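You operate a simulated robot arm through the tools that you are given. There is no shell and no other tool.

Carry out the task below with a simulated robot arm. There is one attempt and no reset: what you move stays moved.

Task
Shut the fixture down and return the red module to the grey holder.
Fine: supply off first, then lever up, then the module out; knob to OFF; the lead and the other modules stay.
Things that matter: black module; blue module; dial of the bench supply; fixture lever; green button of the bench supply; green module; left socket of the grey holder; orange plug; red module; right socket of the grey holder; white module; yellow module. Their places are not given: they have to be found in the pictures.

The check looks at the end state, three seconds after you hand in, the way a careful person would. Anything else that was tipped, shoved, dropped, spilled or broken makes it a failure.

Robot
A 6-joint arm with a two-finger parallel gripper, fixed in place. Base frame: the origin is at the foot of the arm, x ahead of it, y to its left, z up; the work surface is at about z = 0.76. Lengths are in m, angles in degrees, forces in N, time in s.
With the tool pointing down near the work surface it reaches from about 0.26 to 0.68 m from the base axis. Its first joint turns from -66.0 to 66.0 degrees. Payload 2.9 kg.
The tool frame sits at the grasp point between the pads (the TCP): z along the fingers, y along the line on which they close. The tips reach 0.03 m beyond it. The gripper opens to 0.11 m. The fingers are 0.02 m wide and 0.01 m thick; the gripper's body (0.048 by 0.112 m) begins 0.055 m behind the TCP.
Orientation is that of the tool frame in the base frame, as [roll, pitch, yaw] about the fixed x, y, z axes, in that order (R = Rz(yaw) Ry(pitch) Rx(roll)). With the fingers straight down and closing along the base's y, the tool's x points along the base's -x, its y along +y and its z along -z.

Tools
- The arm moves only by the tool drive_tool. Its argument "steps" is a list of rows, each a list of 7 numbers: the opening, from 0 (shut) to 1 (fully open), then the shift along the tool's x, y, z in mm, then the turn, a rotation vector about the tool's x, y, z in degrees. In form: [[gripper, dx, dy, dz, ax, ay, az], ...]. A call has 1 to 20 rows; each row is the pose to reach, as a shift and turn from the pose commanded when the call began, along the tool's axes at that moment. A row lasts 0.2 s, in which the tool goes at most 0.05 m and 8.6 degrees; a call with a longer step from one row to the next is refused whole, and so is a gripper value outside its range. Where a pose cannot be reached the arm comes as near as it can. A force on the tool above 40 N (or 10 N above the force at the start of the call, whichever is more), or a blocked arm, ends the call early, and 0.2 s more pass. The fingers move at their own pace (about 0.108 m/s each) and stop on an object; they squeeze with about 36 N. The grip force told is the motor's: it shows also when the fingers shut on nothing. Time passes only in rows, and 0.2 s behind the last, so rows that repeat a pose let the fingers close. It gives the time, the measured TCP pose, the force on the tool (base axes), the opening and the grip force at its end, in the units of the frame above (readings bear some noise), with the torque about the TCP (base axes, N m) and any sound that the robot's microphone picked up.
- Cameras (640 x 400 px; columns grow to the right, rows downward): "scene" is fixed at [0.0621, 0.4202, 1.3933]; the picture's right is [-0.88, -0.48, 0.00], its down [-0.23, 0.42, -0.88] and it looks along [0.42, -0.77, -0.48] (base axes); focal length 335 px, centre (320, 200). "wrist" rides on the gripper at [0.072, 0.017, -0.103] in the tool frame; the picture's right is [-0.23, 0.97, 0.00], its down [-0.76, -0.18, -0.62] and it looks along [-0.61, -0.14, 0.78] (tool axes); focal length 222 px, centre (320, 200).
- get_image(camera): a new picture of that camera. No time passes.
- point_at(camera, pixels): for up to 12 pixels [column, row] of the newest picture of that camera ("zoom" is the newest enlarged one), the place [x, y, z] in the base frame of the surface seen there, good to about 0.002 m. No time passes.
- enlarge(camera, box): a new picture of the part [left, top, right, bottom] of that camera's present view, enlarged. No time passes.
- hand_in(): hands the job in; it is judged then, once.

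Leave the gripper open and the arm clear of the work at the hand-in unless told otherwise.

The tools are called after "Emit:" by a JSON object that holds its "method" and its "body". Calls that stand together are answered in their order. drive_tool: Moves the arm, as the interface text tells. Its arguments: {"type":"object","properties":{"steps":{"type":"array"}},"required":["steps"]} The other tools are called the same way: get_image (camera) takes a picture; point_at (camera, pixels) gives the place of the surface under pixels of a picture; enlarge (camera, box) takes an enlarged picture of a part of a camera's view; hand_in () hands the job in.

At the start:

```text
time: 0.0
tool_pos: [0.4013, -0.0693, 1.2374]
ee_rot: [179.9, 0.0, -180.0]
force: [-0.2, -0.6, -0.4]
torque: [0.01, -0.03, 0.02]
opening: 0.1098
finger_force: 0.0
```

scene: 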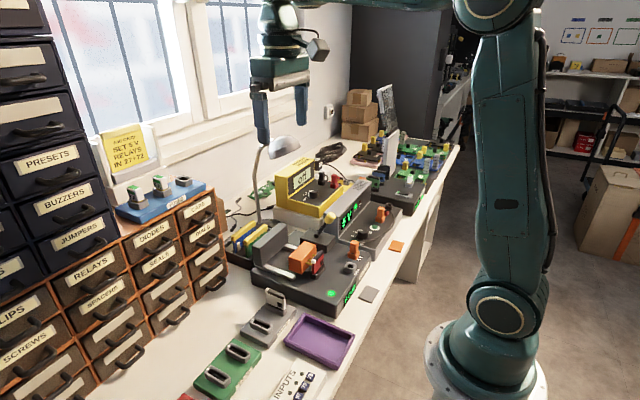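
wrist: 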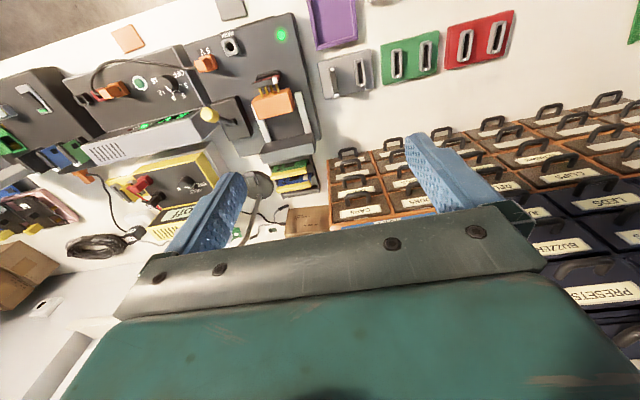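

I see the bench from both cameras: a dark fixture with an orange lever and green light near scene (310,270), a bench supply near (350,215), and a grey holder near (268,318). I'll enlarge several regions to identify the parts.

Emit:
{"method": "enlarge", "body": {"camera": "scene", "box": [220, 200, 400, 320]}}

Emit:
{"method": "enlarge", "body": {"camera": "wrist", "box": [60, 0, 380, 200]}}

```text
3.33 times, centred on (310, 260) of scene
```

zoom: 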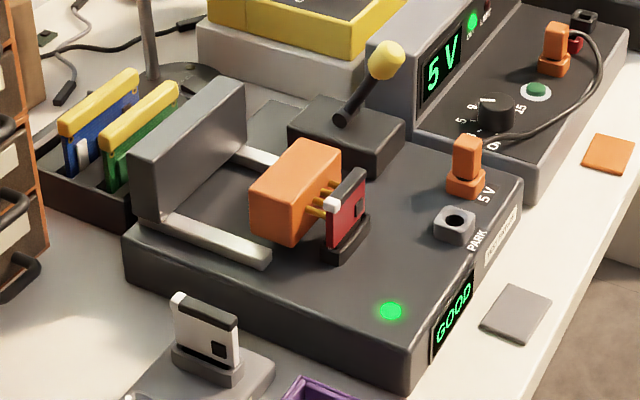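

```text
2.00 times, centred on (220, 100) of wrist
```

zoom: 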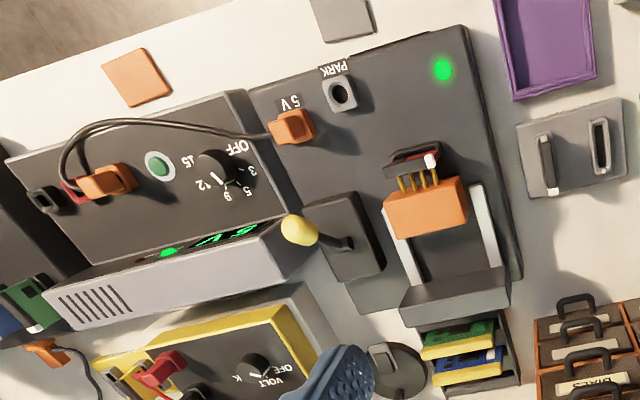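

The fixture holds the red module with an orange pin block against it; a yellow-knobbed lever sits on a black box beside it. I'll enlarge the holder, the supply and the rest of the area.

Emit:
{"method": "enlarge", "body": {"camera": "scene", "box": [170, 280, 350, 400]}}

Emit:
{"method": "enlarge", "body": {"camera": "scene", "box": [310, 190, 430, 270]}}

Emit:
{"method": "enlarge", "body": {"camera": "scene", "box": [340, 120, 460, 200]}}

Emit:
{"method": "enlarge", "body": {"camera": "scene", "box": [90, 150, 240, 250]}}

Emit:
{"method": "enlarge", "body": {"camera": "wrist", "box": [240, 0, 540, 190]}}

Emit:
{"method": "enlarge", "body": {"camera": "wrist", "box": [50, 30, 230, 140]}}

```text
3.33 times, centred on (260, 340) of scene
```

zoom: 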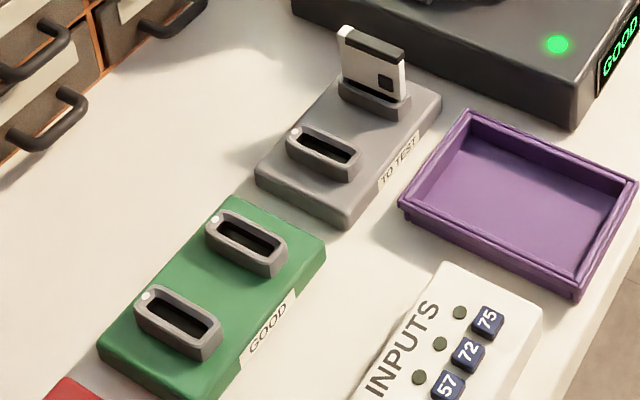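

```text
5.00 times, centred on (370, 230) of scene
```

zoom: 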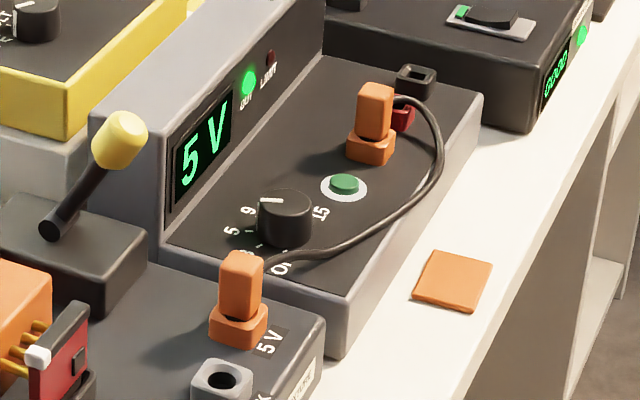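

```text
5.00 times, centred on (400, 160) of scene
```

zoom: 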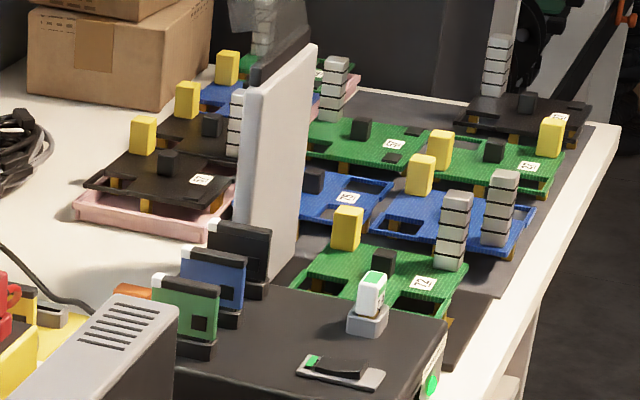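

```text
4.00 times, centred on (165, 200) of scene
```

zoom: 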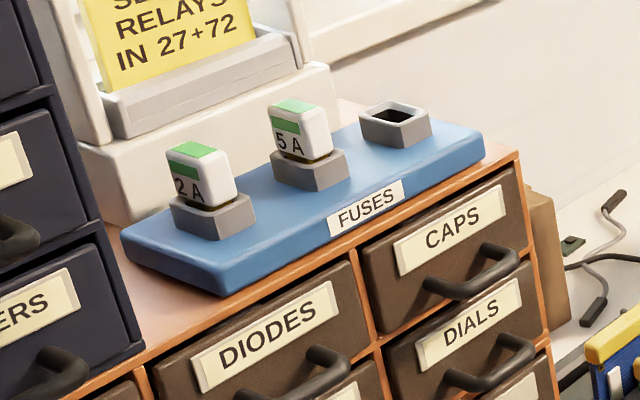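

```text
2.11 times, centred on (390, 95) of wrist
```

zoom: 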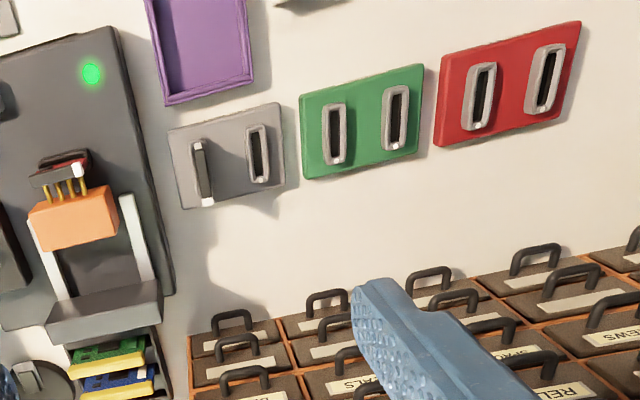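

```text
3.56 times, centred on (140, 85) of wrist
```

zoom: 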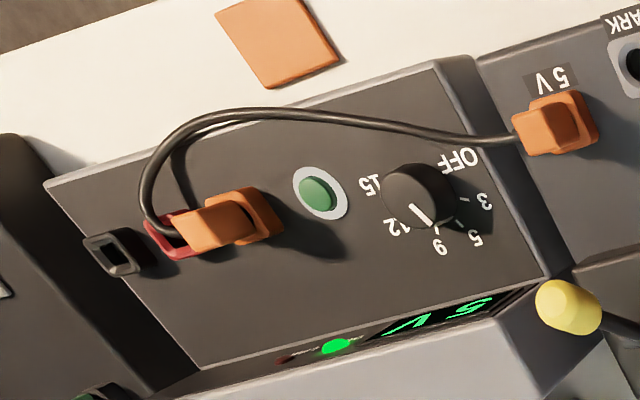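

The grey "TO TEST" holder has a white module in the socket nearer the fixture and the other socket is empty; sockets have a white dot at one end and modules a white corner (a keying mark). The supply reads 5 V with the green OUT light on. I'll measure places with the scene camera.

Emit:
{"method": "enlarge", "body": {"camera": "scene", "box": [310, 190, 430, 270]}}

Emit:
{"method": "point_at", "body": {"camera": "zoom", "pixels": [[343, 183], [330, 193], [284, 203], [264, 201], [278, 201], [285, 245], [230, 230], [282, 268], [121, 130], [50, 228], [240, 270], [376, 95]]}}

```text
5.00 times, centred on (370, 230) of scene
```

zoom: 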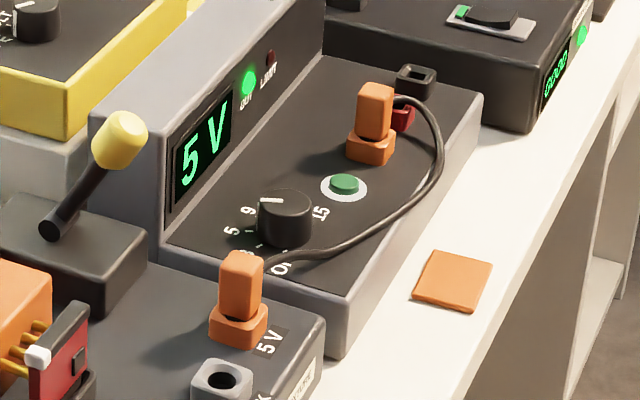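

```text
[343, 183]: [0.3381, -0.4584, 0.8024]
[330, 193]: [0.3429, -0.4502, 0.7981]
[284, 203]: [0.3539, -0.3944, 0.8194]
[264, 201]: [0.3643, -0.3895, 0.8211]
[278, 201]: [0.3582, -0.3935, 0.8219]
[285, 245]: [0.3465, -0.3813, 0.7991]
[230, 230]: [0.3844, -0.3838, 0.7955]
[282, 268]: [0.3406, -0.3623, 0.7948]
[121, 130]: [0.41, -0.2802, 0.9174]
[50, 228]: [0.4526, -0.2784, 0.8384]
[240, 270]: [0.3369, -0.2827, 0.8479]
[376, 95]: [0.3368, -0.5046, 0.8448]
```

Panel height is about z 0.796, button about (0.338, -0.458). I'll zoom tighter on the dial in both cameras to get its centre and the marks.

Emit:
{"method": "enlarge", "body": {"camera": "scene", "box": [350, 220, 386, 250]}}

Emit:
{"method": "enlarge", "body": {"camera": "wrist", "box": [135, 60, 215, 110]}}

```text
13.33 times, centred on (368, 235) of scene
```

zoom: 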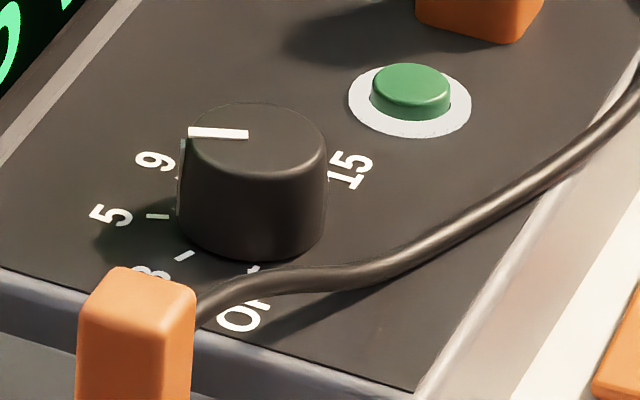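

```text
8.00 times, centred on (175, 85) of wrist
```

zoom: 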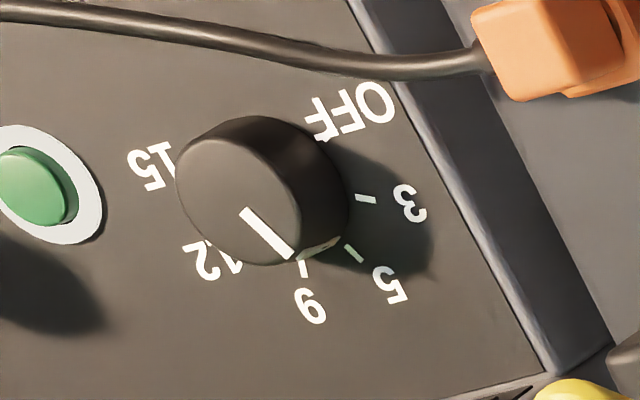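

The dial marks run OFF-3-5-9-12-15 clockwise; the pointer is at 5. I'll measure the marks on this wrist zoom.

Emit:
{"method": "point_at", "body": {"camera": "zoom", "pixels": [[237, 194], [247, 212], [288, 254], [366, 199], [353, 253], [303, 268], [321, 137], [180, 180], [300, 215], [237, 120], [26, 178], [50, 190]]}}

Emit:
{"method": "enlarge", "body": {"camera": "scene", "box": [350, 220, 386, 250]}}

```text
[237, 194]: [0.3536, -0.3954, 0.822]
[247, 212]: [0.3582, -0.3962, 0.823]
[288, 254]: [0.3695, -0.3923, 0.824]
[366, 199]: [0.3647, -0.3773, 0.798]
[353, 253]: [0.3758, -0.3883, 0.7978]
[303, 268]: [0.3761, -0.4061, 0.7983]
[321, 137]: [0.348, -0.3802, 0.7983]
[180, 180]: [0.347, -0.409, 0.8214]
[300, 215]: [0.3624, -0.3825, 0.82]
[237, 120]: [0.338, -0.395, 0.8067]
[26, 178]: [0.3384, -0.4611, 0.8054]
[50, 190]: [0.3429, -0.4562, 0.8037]
```

```text
13.33 times, centred on (368, 235) of scene
```

zoom: 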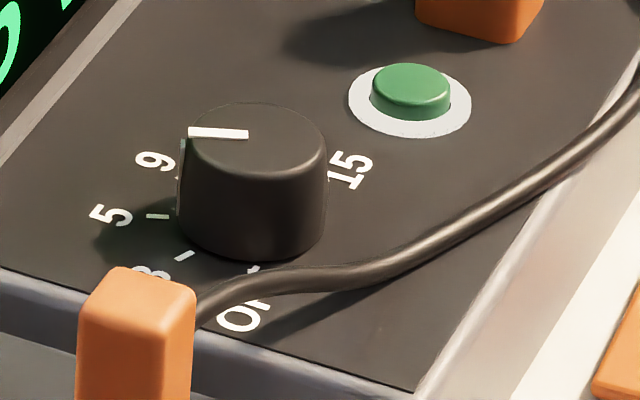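

I'll measure the same marks from the scene camera to cross-check the centre.

Emit:
{"method": "point_at", "body": {"camera": "zoom", "pixels": [[190, 132], [248, 135], [257, 136], [157, 216], [184, 257], [253, 267], [194, 150], [322, 150], [255, 105], [258, 170], [410, 82], [255, 250]]}}

Emit:
{"method": "enlarge", "body": {"camera": "scene", "box": [275, 230, 365, 290]}}

```text
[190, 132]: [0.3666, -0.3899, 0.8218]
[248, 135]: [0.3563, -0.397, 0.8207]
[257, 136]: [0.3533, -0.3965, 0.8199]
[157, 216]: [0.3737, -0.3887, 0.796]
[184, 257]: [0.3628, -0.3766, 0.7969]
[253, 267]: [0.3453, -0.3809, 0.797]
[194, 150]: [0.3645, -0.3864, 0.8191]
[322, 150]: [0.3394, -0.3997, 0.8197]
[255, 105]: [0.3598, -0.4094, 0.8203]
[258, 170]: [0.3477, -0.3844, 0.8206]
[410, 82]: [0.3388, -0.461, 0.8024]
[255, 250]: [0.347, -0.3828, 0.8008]
```

```text
6.67 times, centred on (320, 260) of scene
```

zoom: 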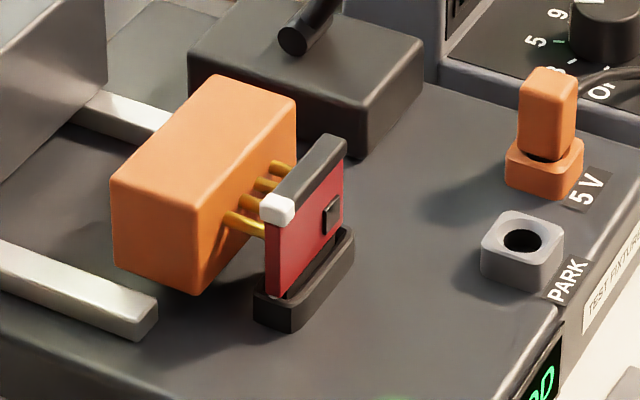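

Dial centre comes out near (0.354, -0.397), top z 0.821, OFF about 85° counter-clockwise from the present position. Next I'll measure the red module, its socket, the pin block, the 5 V plug and the rails on this zoom.

Emit:
{"method": "point_at", "body": {"camera": "zoom", "pixels": [[278, 200], [330, 145], [297, 183], [275, 275], [340, 205], [270, 300], [350, 240], [215, 85], [125, 180], [290, 100], [550, 80], [520, 240]]}}

Emit:
{"method": "enlarge", "body": {"camera": "wrist", "box": [220, 50, 330, 160]}}

```text
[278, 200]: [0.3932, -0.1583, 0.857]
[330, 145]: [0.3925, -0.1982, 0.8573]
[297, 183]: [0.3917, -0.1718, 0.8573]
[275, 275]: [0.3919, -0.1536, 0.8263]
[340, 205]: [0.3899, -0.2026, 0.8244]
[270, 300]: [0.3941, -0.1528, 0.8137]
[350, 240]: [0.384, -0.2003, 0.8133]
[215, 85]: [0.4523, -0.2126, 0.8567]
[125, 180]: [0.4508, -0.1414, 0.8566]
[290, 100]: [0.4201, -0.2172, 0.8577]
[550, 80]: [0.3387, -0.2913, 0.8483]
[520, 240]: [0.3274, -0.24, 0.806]
```

```text
3.64 times, centred on (275, 105) of wrist
```

zoom: 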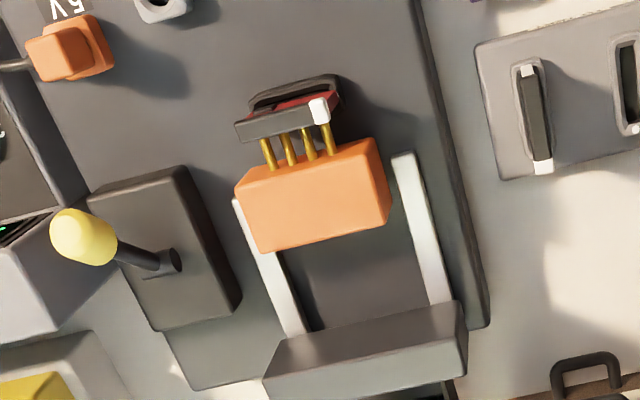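

The red module stands in the plane across y (y -0.155 to -0.203, x ≈ 0.392, top z 0.857) with its white corner toward +y. Now I'll measure the grey holder in the scene view.

Emit:
{"method": "enlarge", "body": {"camera": "scene", "box": [236, 284, 302, 346]}}

Emit:
{"method": "enlarge", "body": {"camera": "wrist", "box": [310, 40, 390, 110]}}

```text
6.45 times, centred on (269, 315) of scene
```

zoom: 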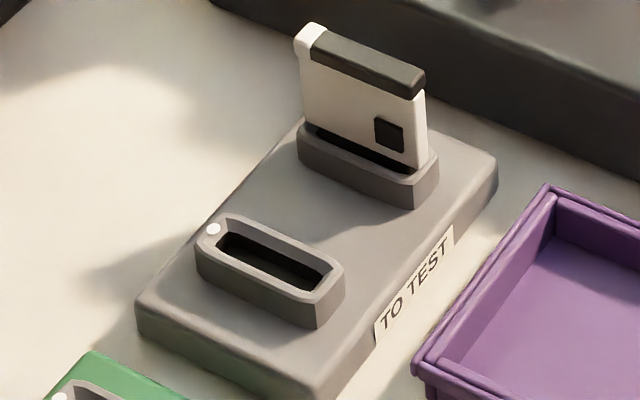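

```text
5.71 times, centred on (350, 75) of wrist
```

zoom: 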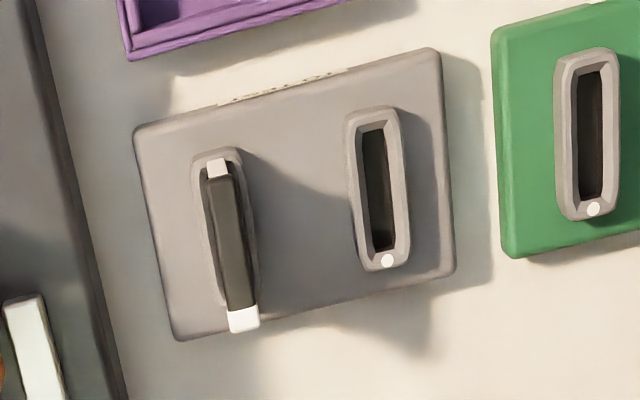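

I'll measure the holder sockets in this wrist zoom, then again in a scene zoom.

Emit:
{"method": "point_at", "body": {"camera": "zoom", "pixels": [[388, 261], [373, 112], [352, 185], [407, 185], [378, 190], [366, 128], [384, 247], [243, 320], [222, 182], [217, 165], [420, 70], [300, 200]]}}

Emit:
{"method": "enlarge", "body": {"camera": "scene", "box": [236, 284, 302, 346]}}

```text
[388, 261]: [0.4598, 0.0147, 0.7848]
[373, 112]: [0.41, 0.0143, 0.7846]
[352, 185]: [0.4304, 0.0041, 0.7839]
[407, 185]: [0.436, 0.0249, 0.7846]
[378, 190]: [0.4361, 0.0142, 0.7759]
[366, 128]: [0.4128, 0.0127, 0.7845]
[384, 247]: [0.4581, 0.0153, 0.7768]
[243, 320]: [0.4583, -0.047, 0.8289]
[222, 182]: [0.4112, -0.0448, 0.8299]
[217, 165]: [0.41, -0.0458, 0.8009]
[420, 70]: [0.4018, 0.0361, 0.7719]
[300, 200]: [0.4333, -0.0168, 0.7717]
```

```text
6.45 times, centred on (269, 315) of scene
```

zoom: 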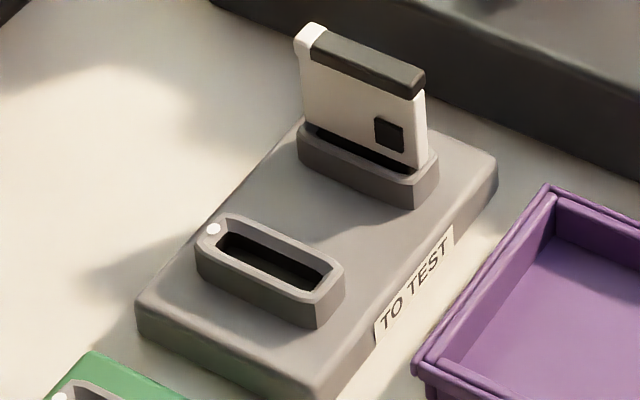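

Emit:
{"method": "point_at", "body": {"camera": "zoom", "pixels": [[213, 229], [325, 292], [224, 217], [340, 266], [200, 247], [318, 302], [258, 245], [308, 40], [415, 85], [365, 60], [365, 170], [330, 130]]}}

Emit:
{"method": "enlarge", "body": {"camera": "scene", "box": [340, 205, 410, 255]}}

```text
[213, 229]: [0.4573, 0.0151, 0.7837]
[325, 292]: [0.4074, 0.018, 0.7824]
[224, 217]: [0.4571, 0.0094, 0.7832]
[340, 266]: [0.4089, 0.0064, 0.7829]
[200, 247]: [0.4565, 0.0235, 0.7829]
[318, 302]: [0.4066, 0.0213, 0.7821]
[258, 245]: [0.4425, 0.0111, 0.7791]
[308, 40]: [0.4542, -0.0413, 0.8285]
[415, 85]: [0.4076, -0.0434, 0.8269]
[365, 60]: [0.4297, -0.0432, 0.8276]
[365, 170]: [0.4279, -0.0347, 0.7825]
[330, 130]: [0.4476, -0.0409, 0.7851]
```

```text
8.00 times, centred on (375, 230) of scene
```

zoom: 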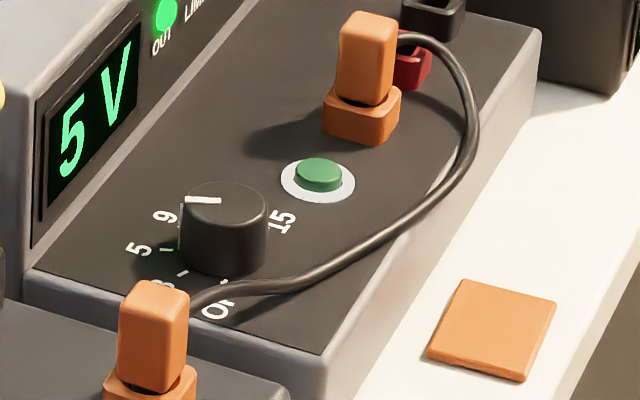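

Left (empty) socket centre is about (0.433, 0.0145), rim z 0.784. Now the lead's path near the dial and button, and the display housing.

Emit:
{"method": "point_at", "body": {"camera": "zoom", "pixels": [[230, 288], [290, 280], [350, 252], [400, 222], [440, 190], [470, 140], [455, 70], [200, 296], [365, 30], [120, 20], [320, 170], [155, 300]]}}

Emit:
{"method": "get_image", "body": {"camera": "scene"}}

```text
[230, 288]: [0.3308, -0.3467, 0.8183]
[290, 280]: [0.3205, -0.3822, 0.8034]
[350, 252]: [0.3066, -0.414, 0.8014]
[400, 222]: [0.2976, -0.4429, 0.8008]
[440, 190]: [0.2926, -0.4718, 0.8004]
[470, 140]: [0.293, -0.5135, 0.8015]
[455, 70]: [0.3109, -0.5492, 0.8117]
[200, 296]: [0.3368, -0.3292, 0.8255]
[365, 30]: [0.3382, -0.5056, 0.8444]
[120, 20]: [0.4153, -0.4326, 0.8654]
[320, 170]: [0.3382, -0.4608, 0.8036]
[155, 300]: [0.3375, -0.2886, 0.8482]
```

```text
taken
```

scene: 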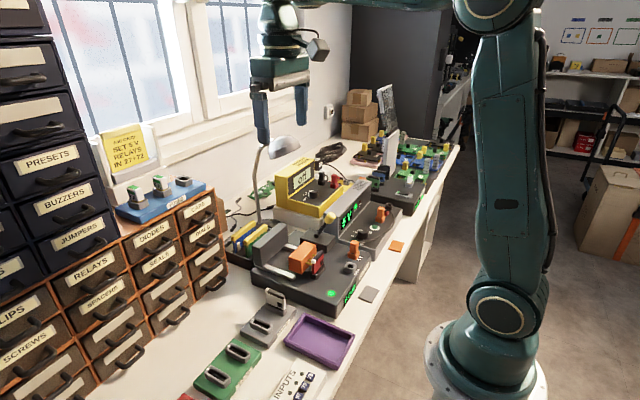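

I'll check tall obstacles: the lamp shade near (283,146), the multimeter at (305,180), the supply housing top and lever knob.

Emit:
{"method": "point_at", "body": {"camera": "scene", "pixels": [[283, 146], [258, 152], [256, 210], [297, 172], [318, 165], [345, 193], [365, 183], [335, 205], [344, 216], [398, 165], [410, 180], [325, 178]]}}

Emit:
{"method": "enlarge", "body": {"camera": "scene", "box": [230, 120, 400, 230]}}

```text
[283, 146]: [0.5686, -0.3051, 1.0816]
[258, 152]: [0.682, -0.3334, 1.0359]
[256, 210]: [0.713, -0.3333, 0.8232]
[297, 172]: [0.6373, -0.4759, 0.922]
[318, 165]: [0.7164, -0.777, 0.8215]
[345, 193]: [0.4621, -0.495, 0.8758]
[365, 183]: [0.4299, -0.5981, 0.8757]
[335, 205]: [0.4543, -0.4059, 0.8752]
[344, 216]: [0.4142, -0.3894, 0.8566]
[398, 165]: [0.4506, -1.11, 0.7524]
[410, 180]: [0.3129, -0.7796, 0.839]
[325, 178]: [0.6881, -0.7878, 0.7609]
```

```text
3.64 times, centred on (315, 175) of scene
```

zoom: 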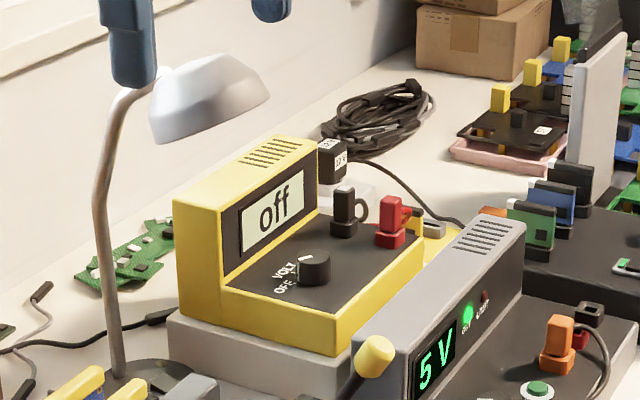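

The lamp shade hangs near (0.57, -0.31, 1.08). I'll measure its edges so the gripper stays away.

Emit:
{"method": "point_at", "body": {"camera": "zoom", "pixels": [[262, 92], [235, 115], [200, 130], [160, 137], [160, 100], [200, 65], [230, 62], [150, 85], [120, 330], [375, 355], [490, 225], [375, 345]]}}

Emit:
{"method": "enlarge", "body": {"camera": "wrist", "box": [100, 100, 340, 260]}}

```text
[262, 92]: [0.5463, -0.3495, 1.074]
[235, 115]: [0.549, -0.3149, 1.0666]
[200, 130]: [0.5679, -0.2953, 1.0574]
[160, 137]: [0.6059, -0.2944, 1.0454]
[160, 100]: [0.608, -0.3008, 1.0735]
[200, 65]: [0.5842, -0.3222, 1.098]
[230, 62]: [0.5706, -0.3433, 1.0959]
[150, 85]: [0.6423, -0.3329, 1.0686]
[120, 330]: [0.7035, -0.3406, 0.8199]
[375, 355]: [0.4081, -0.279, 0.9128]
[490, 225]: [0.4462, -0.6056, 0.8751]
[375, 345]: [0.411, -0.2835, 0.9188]
```

```text
2.50 times, centred on (220, 180) of wrist
```

zoom: 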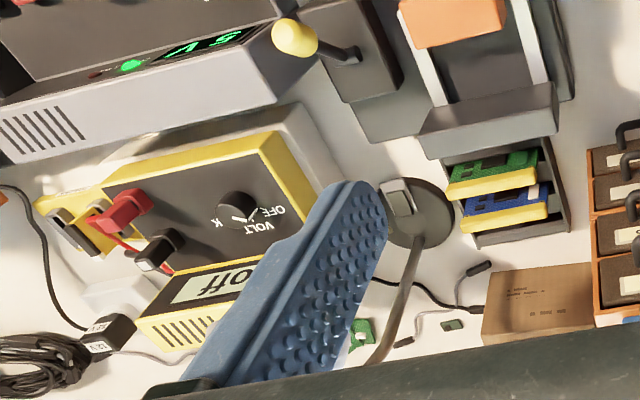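

Shade's near edge is at x ≈ 0.54, z 1.045-1.10, so I'll stay below x 0.50 there. First job: the supply's green button. I close the gripper and move from home to above the button at about (0.338, -0.460), z 1.0, keeping the tool straight down.

Emit:
{"method": "drive_tool", "body": {"steps": [[0.5, 5, -33, 20, 0, 0, 0], [0, 10, -65, 40, 0, 0, 0], [0, 16, -98, 60, 0, 0, 0], [0, 21, -130, 79, 0, 0, 0], [0, 26, -163, 99, 0, 0, 0], [0, 32, -195, 119, 0, 0, 0], [0, 37, -228, 138, 0, 0, 0], [0, 42, -261, 158, 0, 0, 0], [0, 47, -293, 178, 0, 0, 0], [0, 53, -326, 198, 0, 0, 0], [0, 58, -358, 217, 0, 0, 0], [0, 63, -391, 237, 0, 0, 0], [0, 63, -391, 237, 0, 0, 0]]}}

```text
time: 2.8
tool_pos: [0.3364, -0.4596, 1.0012]
ee_rot: [180.0, 0.0, -179.9]
force: [0.1, 0.2, 0.7]
torque: [-0.01, 0.0, 0.01]
opening: 0.0
finger_force: 36.5
```

The arm is over the button at z 1.0 with fingers shut. I take both pictures to check the alignment.

Emit:
{"method": "get_image", "body": {"camera": "wrist"}}

Emit:
{"method": "get_image", "body": {"camera": "scene"}}

```text
taken
```

wrist: 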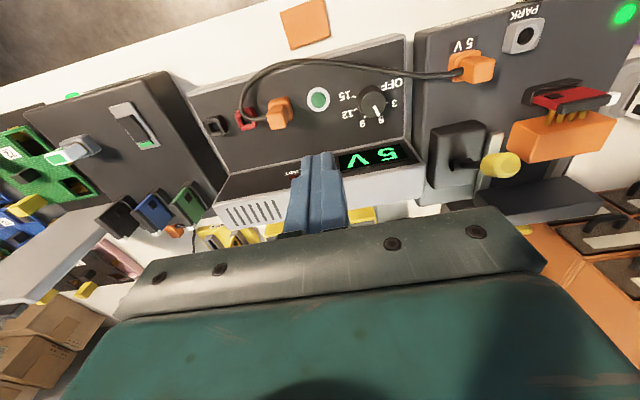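

```text
taken
```

scene: 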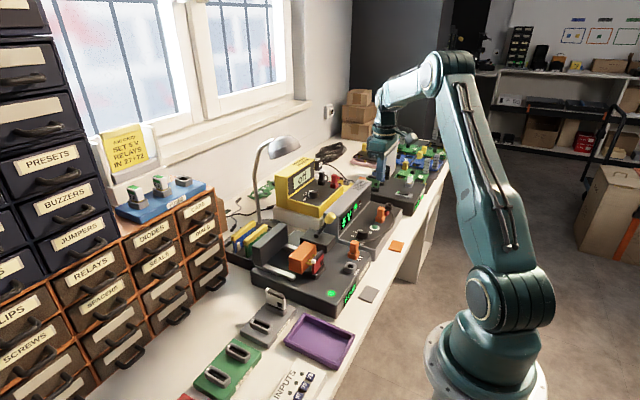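

The button is at wrist (318,98), dial at (372,102). I'll measure them from this nearer view.

Emit:
{"method": "enlarge", "body": {"camera": "wrist", "box": [220, 40, 420, 170]}}

Emit:
{"method": "point_at", "body": {"camera": "wrist", "pixels": [[318, 97], [317, 99], [372, 100], [280, 108], [276, 117], [246, 118], [392, 152], [290, 62], [340, 62], [370, 66], [400, 70], [375, 145]]}}

```text
3.08 times, centred on (320, 105) of wrist
```

zoom: 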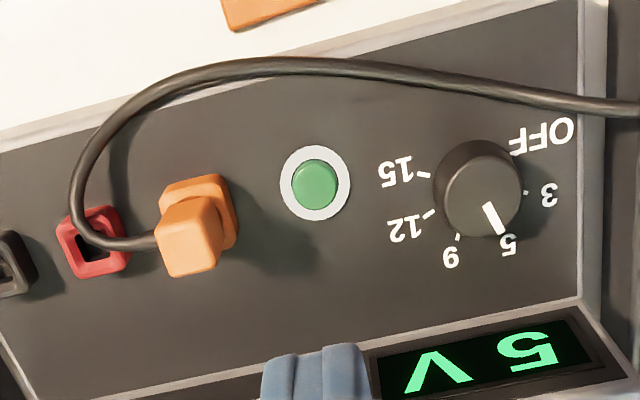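

```text
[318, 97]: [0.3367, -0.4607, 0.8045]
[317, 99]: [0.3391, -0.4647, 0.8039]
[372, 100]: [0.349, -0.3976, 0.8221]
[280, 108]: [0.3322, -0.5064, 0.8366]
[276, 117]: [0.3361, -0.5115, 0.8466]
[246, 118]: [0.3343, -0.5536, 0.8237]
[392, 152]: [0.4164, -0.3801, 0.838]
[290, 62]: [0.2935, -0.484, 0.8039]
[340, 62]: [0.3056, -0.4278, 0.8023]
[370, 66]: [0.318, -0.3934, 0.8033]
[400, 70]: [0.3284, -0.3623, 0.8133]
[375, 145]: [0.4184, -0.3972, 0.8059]
```

I'll take finer points from this zoom for button and dial centres.

Emit:
{"method": "point_at", "body": {"camera": "zoom", "pixels": [[315, 184], [294, 184], [337, 184], [315, 162], [315, 206], [478, 193], [441, 195], [519, 195], [482, 153], [480, 236], [486, 205], [500, 231]]}}

```text
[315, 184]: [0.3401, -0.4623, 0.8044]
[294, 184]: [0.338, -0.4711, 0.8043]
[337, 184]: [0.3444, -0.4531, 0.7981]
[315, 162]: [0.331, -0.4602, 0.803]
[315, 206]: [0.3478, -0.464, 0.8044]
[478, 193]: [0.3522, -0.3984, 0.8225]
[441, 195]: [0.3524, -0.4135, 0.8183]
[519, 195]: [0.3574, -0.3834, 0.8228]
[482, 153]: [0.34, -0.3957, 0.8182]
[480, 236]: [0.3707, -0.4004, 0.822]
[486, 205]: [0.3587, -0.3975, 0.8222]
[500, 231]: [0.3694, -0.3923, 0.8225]
```

Button centre ≈ (0.339, -0.462), top z 0.804. I'll lower the shut fingertips to about 6 mm above it.

Emit:
{"method": "drive_tool", "body": {"steps": [[0, -1, -2, 40, 0, 0, 0], [0, -1, -2, 80, 0, 0, 0], [0, -1, -2, 120, 0, 0, 0], [0, -1, -2, 145, 0, 0, 0], [0, -1, -2, 160, 0, 0, 0], [0, -1, -2, 160, 0, 0, 0]]}}

Emit:
{"method": "enlarge", "body": {"camera": "scene", "box": [340, 170, 430, 240]}}

Emit:
{"method": "get_image", "body": {"camera": "wrist"}}

```text
time: 4.2
tool_pos: [0.3387, -0.4625, 0.84]
ee_rot: [179.9, 0.0, -179.9]
force: [0.4, -0.3, 0.3]
torque: [-0.02, -0.02, -0.01]
opening: 0.0
finger_force: 36.1
```

```text
5.71 times, centred on (385, 205) of scene
```

zoom: 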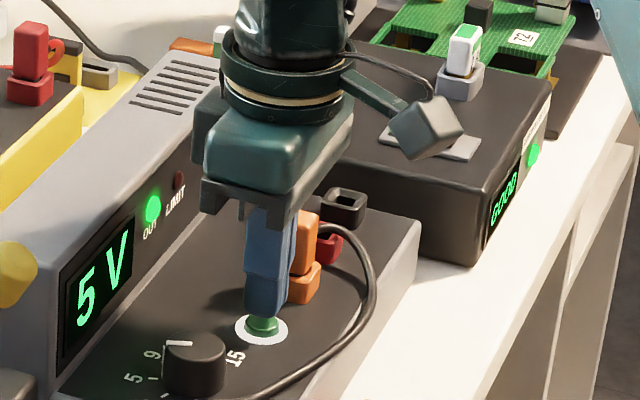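

```text
taken
```

wrist: 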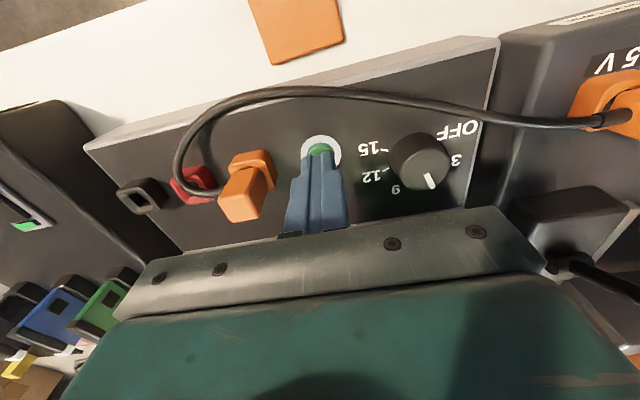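

The shut tips sit right above the green cap and the display still reads 5 V with OUT lit. I'll press down gently in small steps (about 4 mm past contact) and come back up in the same call.

Emit:
{"method": "drive_tool", "body": {"steps": [[0, 0, 0, 4, 0, 0, 0], [0, 0, 0, 6, 0, 0, 0], [0, 0, 0, 7, 0, 0, 0], [0, 0, 0, 8, 0, 0, 0], [0, 0, 0, 9, 0, 0, 0]]}}

Emit:
{"method": "enlarge", "body": {"camera": "scene", "box": [340, 170, 430, 240]}}

```text
time: 5.4
tool_pos: [0.3384, -0.4624, 0.8315]
ee_rot: [-180.0, -0.1, 180.0]
force: [-0.5, -0.6, 1.4]
torque: [0.0, -0.01, -0.01]
opening: 0.0001
finger_force: 36.2
heard: click
```

```text
5.71 times, centred on (385, 205) of scene
```

zoom: 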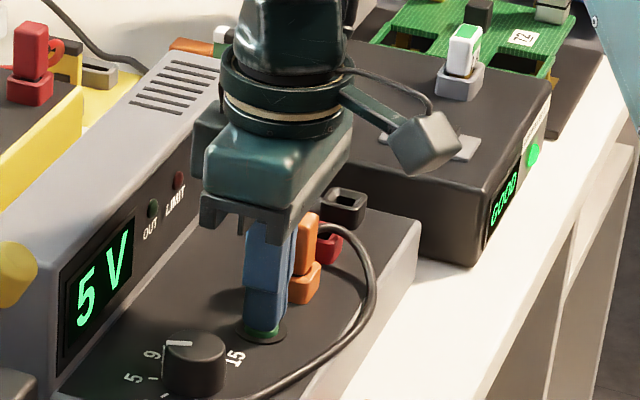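

A click was heard and the OUT light went dark. I lift straight off the button.

Emit:
{"method": "drive_tool", "body": {"steps": [[0, 0, 0, -10, 0, 0, 0], [0, 0, 0, -40, 0, 0, 0], [0, 0, 0, -80, 0, 0, 0], [0, 0, 0, -115, 0, 0, 0], [0, 0, 0, -115, 0, 0, 0]]}}

Emit:
{"method": "enlarge", "body": {"camera": "scene", "box": [270, 170, 430, 300]}}

Emit:
{"method": "get_image", "body": {"camera": "wrist"}}

```text
time: 6.6
tool_pos: [0.3418, -0.4639, 0.9469]
ee_rot: [-180.0, -0.1, -179.9]
force: [0.0, 0.4, -0.3]
torque: [0.01, 0.01, -0.04]
opening: 0.0
finger_force: 36.1
```

```text
3.08 times, centred on (350, 235) of scene
```

zoom: 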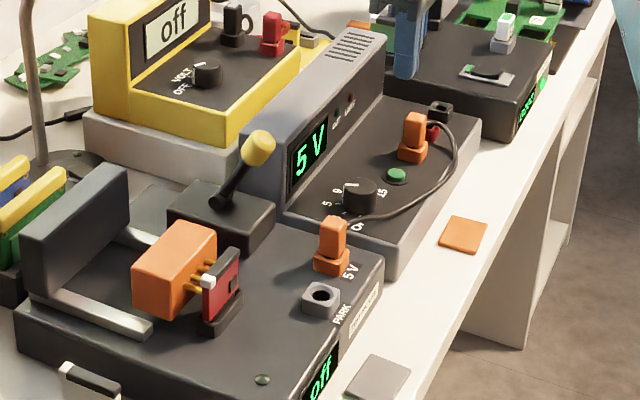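

```text
taken
```

wrist: 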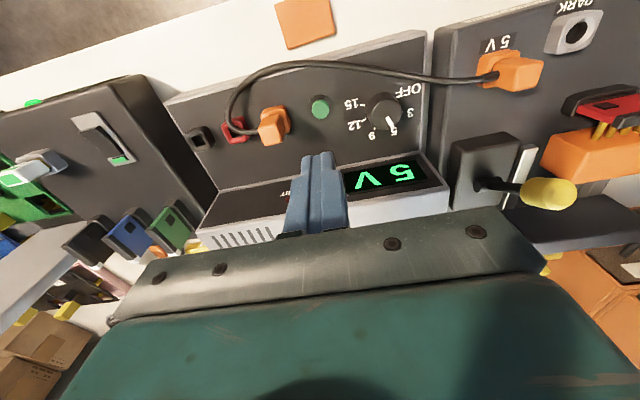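

The fixture display now says "off" too. Next is the dial while I'm here: its pointer is at 5 and OFF is about 86° counter-clockwise. I move over the dial at (0.3545, -0.398), turn the tool so the fingers close along a line 28° from +x (keeps them off the lead), and open to about 44 mm.

Emit:
{"method": "drive_tool", "body": {"steps": [[0.4, -2, 8, 0, 0, 0, 7.75], [0.4, -4, 16, 0, 0, 0, 15.5], [0.4, -6, 24, 0, 0, 0, 23.25], [0.4, -8, 32, 0, 0, 0, 31], [0.4, -10, 40, 0, 0, 0, 38.75], [0.4, -12, 48, 0, 0, 0, 46.5], [0.4, -14, 56, 0, 0, 0, 54.25], [0.4, -15.2, 64.3, 0, 0, 0, 62], [0.4, -15.2, 64.3, 0, 0, 0, 62]]}}

Emit:
{"method": "get_image", "body": {"camera": "wrist"}}

Emit:
{"method": "enlarge", "body": {"camera": "scene", "box": [310, 160, 430, 260]}}

```text
time: 8.6
tool_pos: [0.3551, -0.3985, 0.9459]
ee_rot: [-179.9, 0.1, 118.0]
force: [-0.9, 0.0, -0.7]
torque: [0.01, -0.01, -0.01]
opening: 0.0441
finger_force: 0.0
```

```text
taken
```

wrist: 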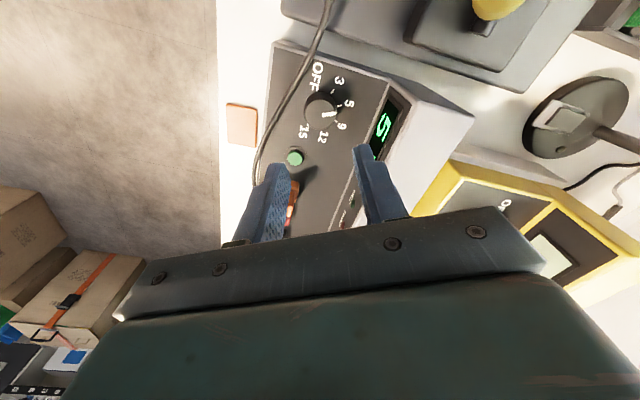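

```text
4.00 times, centred on (370, 210) of scene
```

zoom: 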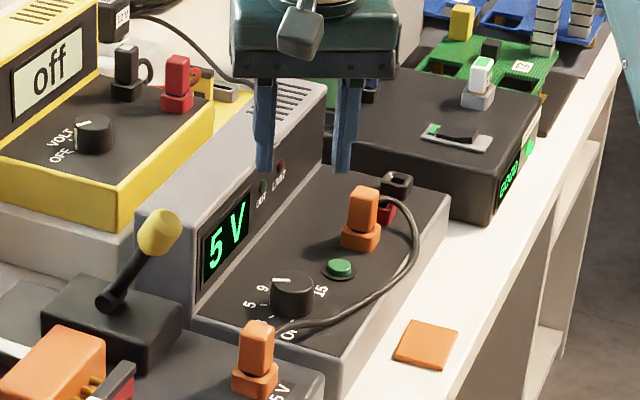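

The tool is above the dial at yaw 118°. I'll zoom on the dial in this wrist view to re-measure its centre and tick angles.

Emit:
{"method": "enlarge", "body": {"camera": "wrist", "box": [280, 50, 380, 150]}}

```text
4.00 times, centred on (330, 100) of wrist
```

zoom: 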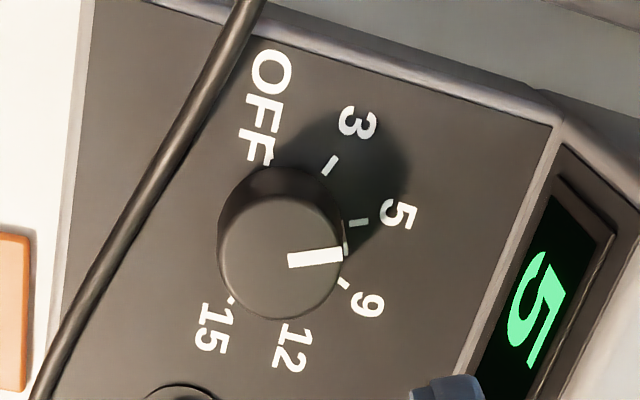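

Emit:
{"method": "point_at", "body": {"camera": "zoom", "pixels": [[330, 165], [359, 222], [344, 283], [268, 157], [231, 300], [281, 257], [290, 260], [340, 255], [225, 255], [285, 315], [283, 205], [344, 240]]}}

```text
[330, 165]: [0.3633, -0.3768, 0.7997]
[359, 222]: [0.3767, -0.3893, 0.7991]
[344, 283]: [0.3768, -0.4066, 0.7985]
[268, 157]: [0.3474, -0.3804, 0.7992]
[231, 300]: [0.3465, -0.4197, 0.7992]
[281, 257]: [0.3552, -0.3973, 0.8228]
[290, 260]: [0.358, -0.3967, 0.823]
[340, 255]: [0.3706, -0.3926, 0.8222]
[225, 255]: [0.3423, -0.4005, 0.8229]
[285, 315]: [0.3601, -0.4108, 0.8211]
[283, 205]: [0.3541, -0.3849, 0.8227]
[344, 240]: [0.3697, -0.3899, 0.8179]
```

Centre ≈ (0.3555, -0.398); marks are 42° apart, so 5→OFF is 84° counter-clockwise. I descend to TCP z ≈ 0.837 (tips at 0.807, above the panel and lead) with the gripper open 44 mm.

Emit:
{"method": "drive_tool", "body": {"steps": [[0.4, -0.5, 0.9, 40, 0, 0, 0], [0.4, -0.5, 0.9, 75, 0, 0, 0], [0.4, -0.5, 0.9, 95, 0, 0, 0], [0.4, -0.5, 0.9, 109, 0, 0, 0], [0.4, -0.5, 0.9, 109, 0, 0, 0]]}}

Emit:
{"method": "enlarge", "body": {"camera": "scene", "box": [320, 180, 420, 260]}}

Emit:
{"method": "get_image", "body": {"camera": "wrist"}}

```text
time: 9.8
tool_pos: [0.3559, -0.3989, 0.8359]
ee_rot: [-180.0, 0.0, 118.0]
force: [0.1, 0.0, -0.1]
torque: [-0.03, -0.03, -0.03]
opening: 0.0439
finger_force: 0.0
```

```text
5.00 times, centred on (370, 220) of scene
```

zoom: 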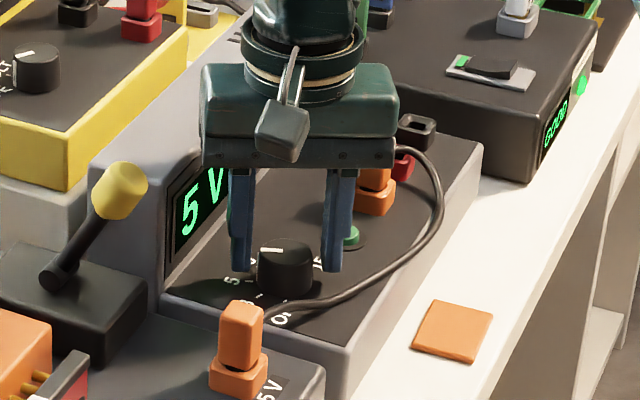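

```text
taken
```

wrist: 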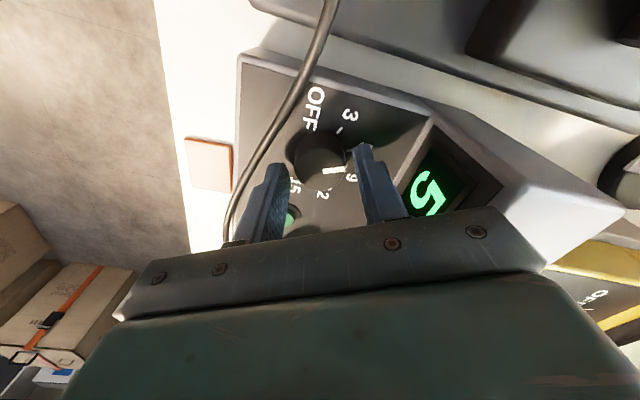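

The fingers straddle the dial, clear of lead and button. I close on it.

Emit:
{"method": "drive_tool", "body": {"steps": [[0.3, 0, 0, 0, 0, 0, 0], [0.2, 0, 0, 0, 0, 0, 0], [0, 0, 0, 0, 0, 0, 0], [0, 0, 0, 0, 0, 0, 0]]}}

```text
time: 10.8
tool_pos: [0.3555, -0.3989, 0.8359]
ee_rot: [-180.0, 0.0, 118.0]
force: [1.6, 0.6, -1.6]
torque: [-0.12, -0.11, 0.02]
opening: 0.0323
finger_force: 44.7
```

The pads hold the dial (32 mm). I turn it 84° counter-clockwise seen from above (negative about tool z) in small steps.

Emit:
{"method": "drive_tool", "body": {"steps": [[0, 0, 0, 0, 0, 0, -7], [0, 0, 0, 0, 0, 0, -14], [0, 0, 0, 0, 0, 0, -21], [0, 0, 0, 0, 0, 0, -28], [0, 0, 0, 0, 0, 0, -35], [0, 0, 0, 0, 0, 0, -42], [0, 0, 0, 0, 0, 0, -49], [0, 0, 0, 0, 0, 0, -56], [0, 0, 0, 0, 0, 0, -63], [0, 0, 0, 0, 0, 0, -70], [0, 0, 0, 0, 0, 0, -77], [0, 0, 0, 0, 0, 0, -84], [0, 0, 0, 0, 0, 0, -84]]}}

Emit:
{"method": "enlarge", "body": {"camera": "scene", "box": [320, 180, 420, 260]}}

Emit:
{"method": "get_image", "body": {"camera": "wrist"}}

```text
time: 13.6
tool_pos: [0.3562, -0.3966, 0.8363]
ee_rot: [179.7, 0.1, -157.7]
force: [14.7, 14.4, -17.3]
torque: [0.19, 0.27, 0.01]
opening: 0.0322
finger_force: 44.7
```

```text
5.00 times, centred on (370, 220) of scene
```

zoom: 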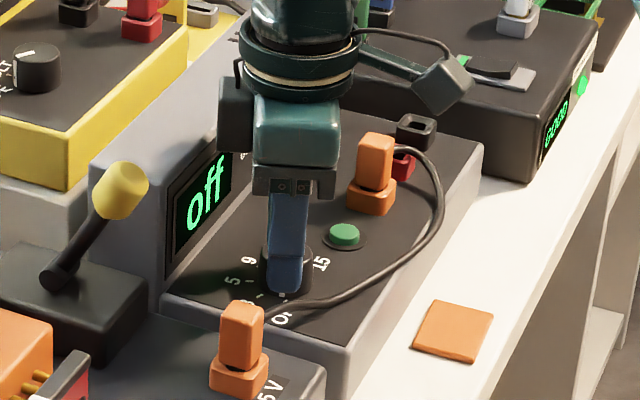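

```text
taken
```

wrist: 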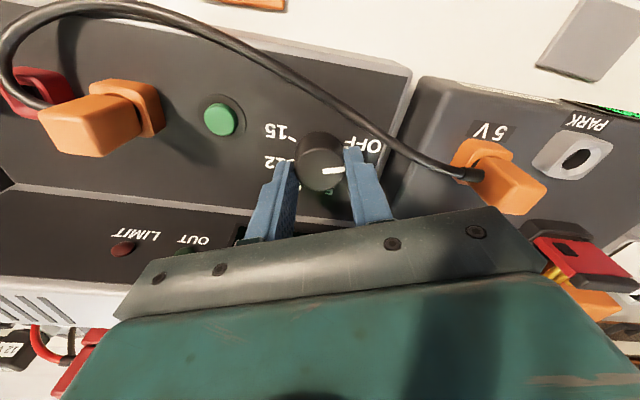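

The supply display now reads "off". I release the dial (opening only to 44 mm) and lift straight up.

Emit:
{"method": "drive_tool", "body": {"steps": [[0.4, 0, 0, 0, 0, 0, 0], [0.4, 0, 0, 0, 0, 0, 0], [0.4, 0, 0, -20, 0, 0, 0], [0.4, 0, 0, -60, 0, 0, 0], [0.4, 0, 0, -100, 0, 0, 0], [0.4, 0, 0, -145, 0, 0, 0], [0.4, 0, 0, -145, 0, 0, 0]]}}

Emit:
{"method": "get_image", "body": {"camera": "scene"}}

Emit:
{"method": "enlarge", "body": {"camera": "scene", "box": [340, 205, 410, 255]}}

Emit:
{"method": "get_image", "body": {"camera": "wrist"}}

```text
time: 15.2
tool_pos: [0.3549, -0.3997, 0.9848]
ee_rot: [180.0, 0.0, -158.0]
force: [0.1, -0.6, -0.5]
torque: [0.03, 0.01, 0.0]
opening: 0.0442
finger_force: 0.1
```

```text
taken
```

scene: 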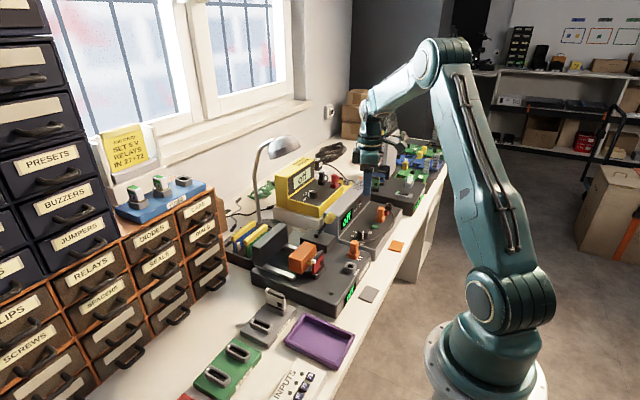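

```text
8.00 times, centred on (375, 230) of scene
```

zoom: 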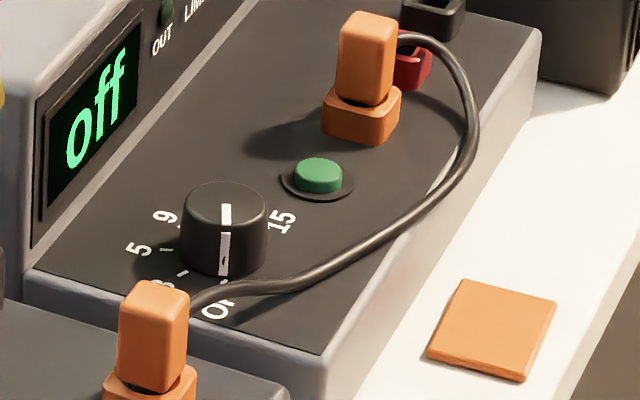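

```text
taken
```

wrist: 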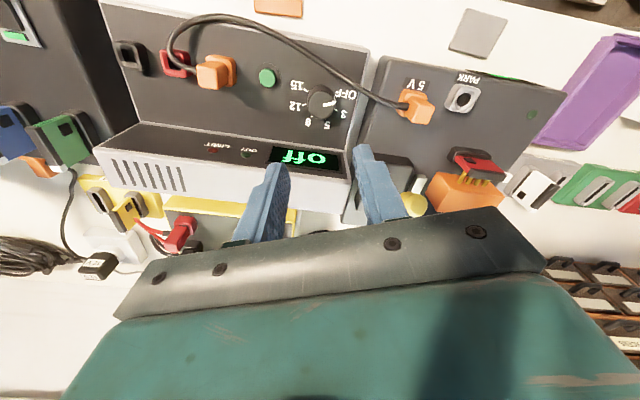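

The pointer line lines up with the OFF tick and the lead is unmoved. Next the lever; I'll zoom on it and measure its knob and pivot.

Emit:
{"method": "enlarge", "body": {"camera": "scene", "box": [290, 190, 360, 260]}}

Emit:
{"method": "enlarge", "body": {"camera": "wrist", "box": [330, 120, 510, 240]}}

```text
5.71 times, centred on (325, 225) of scene
```

zoom: 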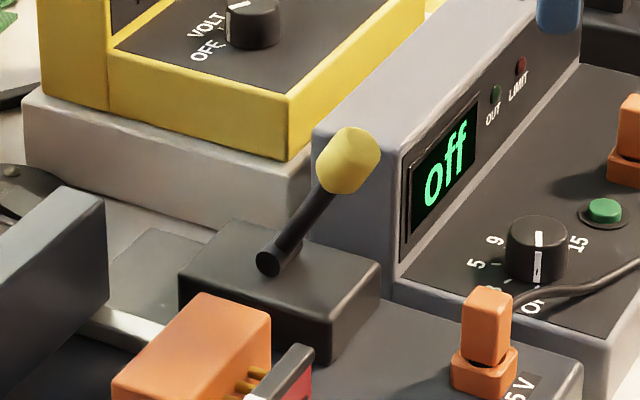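

```text
3.33 times, centred on (420, 180) of wrist
```

zoom: 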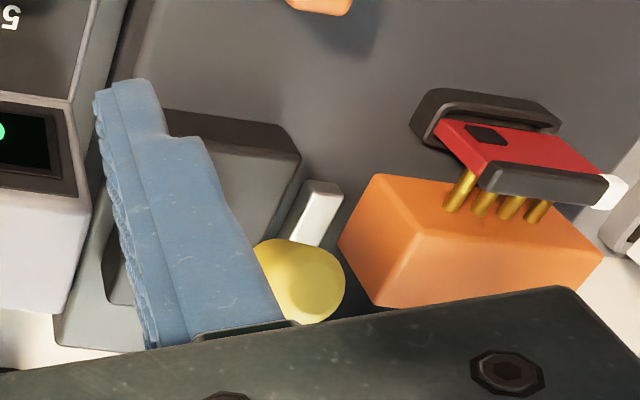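

Emit:
{"method": "enlarge", "body": {"camera": "scene", "box": [290, 190, 360, 260]}}

Emit:
{"method": "point_at", "body": {"camera": "zoom", "pixels": [[268, 262], [348, 150], [325, 150], [375, 155], [350, 185], [348, 130], [325, 190], [245, 225], [375, 265], [325, 300], [182, 278], [320, 345]]}}

```text
5.71 times, centred on (325, 225) of scene
```

zoom: 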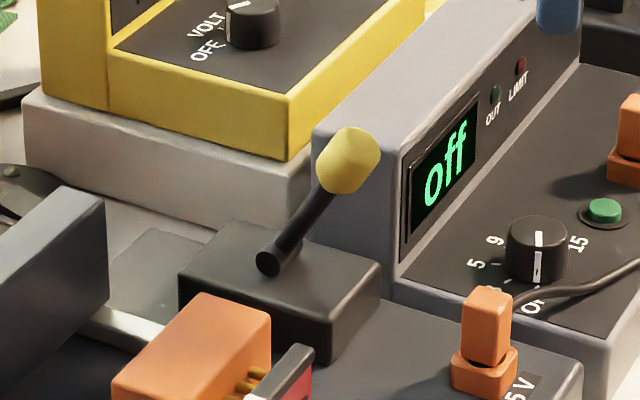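

```text
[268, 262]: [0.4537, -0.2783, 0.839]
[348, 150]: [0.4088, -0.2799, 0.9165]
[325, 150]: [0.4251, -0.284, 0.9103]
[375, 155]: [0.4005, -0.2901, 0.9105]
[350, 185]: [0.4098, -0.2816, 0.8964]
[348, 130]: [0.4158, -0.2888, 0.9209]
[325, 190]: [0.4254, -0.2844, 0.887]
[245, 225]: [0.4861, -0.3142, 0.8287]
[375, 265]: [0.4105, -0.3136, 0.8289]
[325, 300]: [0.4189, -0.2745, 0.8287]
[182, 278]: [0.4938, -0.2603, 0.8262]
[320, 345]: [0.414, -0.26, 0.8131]
```

The lever pivots about a y-axis pin at (0.454, 0.839 in z) and its knob centre is near (0.412, -0.290, 0.908), leaning toward the arm. I'll push it away (+x) and up with closed fingers, tool tilted 20° so the wrist stays clear of the lamp. First I go back to straight yaw in front of and above the lever at (0.345, -0.290, 1.01), closing the fingers.

Emit:
{"method": "drive_tool", "body": {"steps": [[0.2, -7, 20, -25, 0, 0, 5], [0, -15, 48, -30, 0, 0, 11], [0, -23, 76, -30, 0, 0, 17], [0, -30.8, 104.1, -30, 0, 0, 22], [0, -30.8, 104.1, -30, 0, 0, 22]]}}

Emit:
{"method": "get_image", "body": {"camera": "scene"}}

Emit:
{"method": "get_image", "body": {"camera": "wrist"}}

```text
time: 16.4
tool_pos: [0.3451, -0.2897, 1.0111]
ee_rot: [179.9, -0.1, 179.9]
force: [0.9, -0.3, -0.3]
torque: [-0.03, -0.04, -0.03]
opening: 0.0
finger_force: 36.0
```

```text
taken
```

scene: 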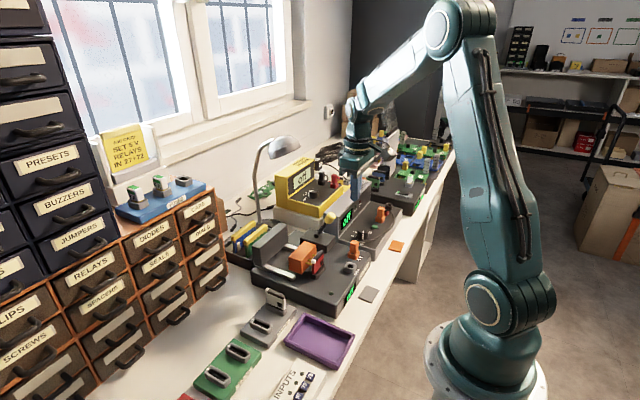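

```text
taken
```

wrist: 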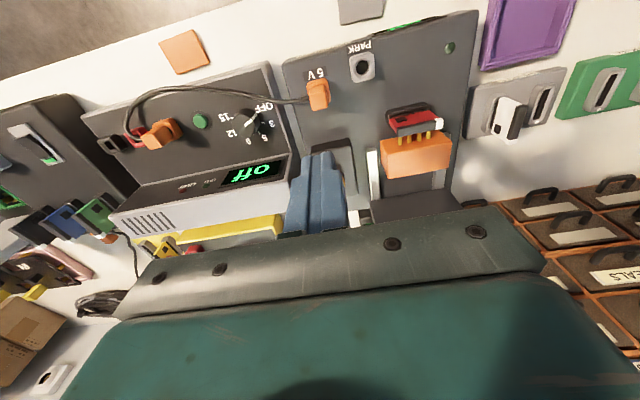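

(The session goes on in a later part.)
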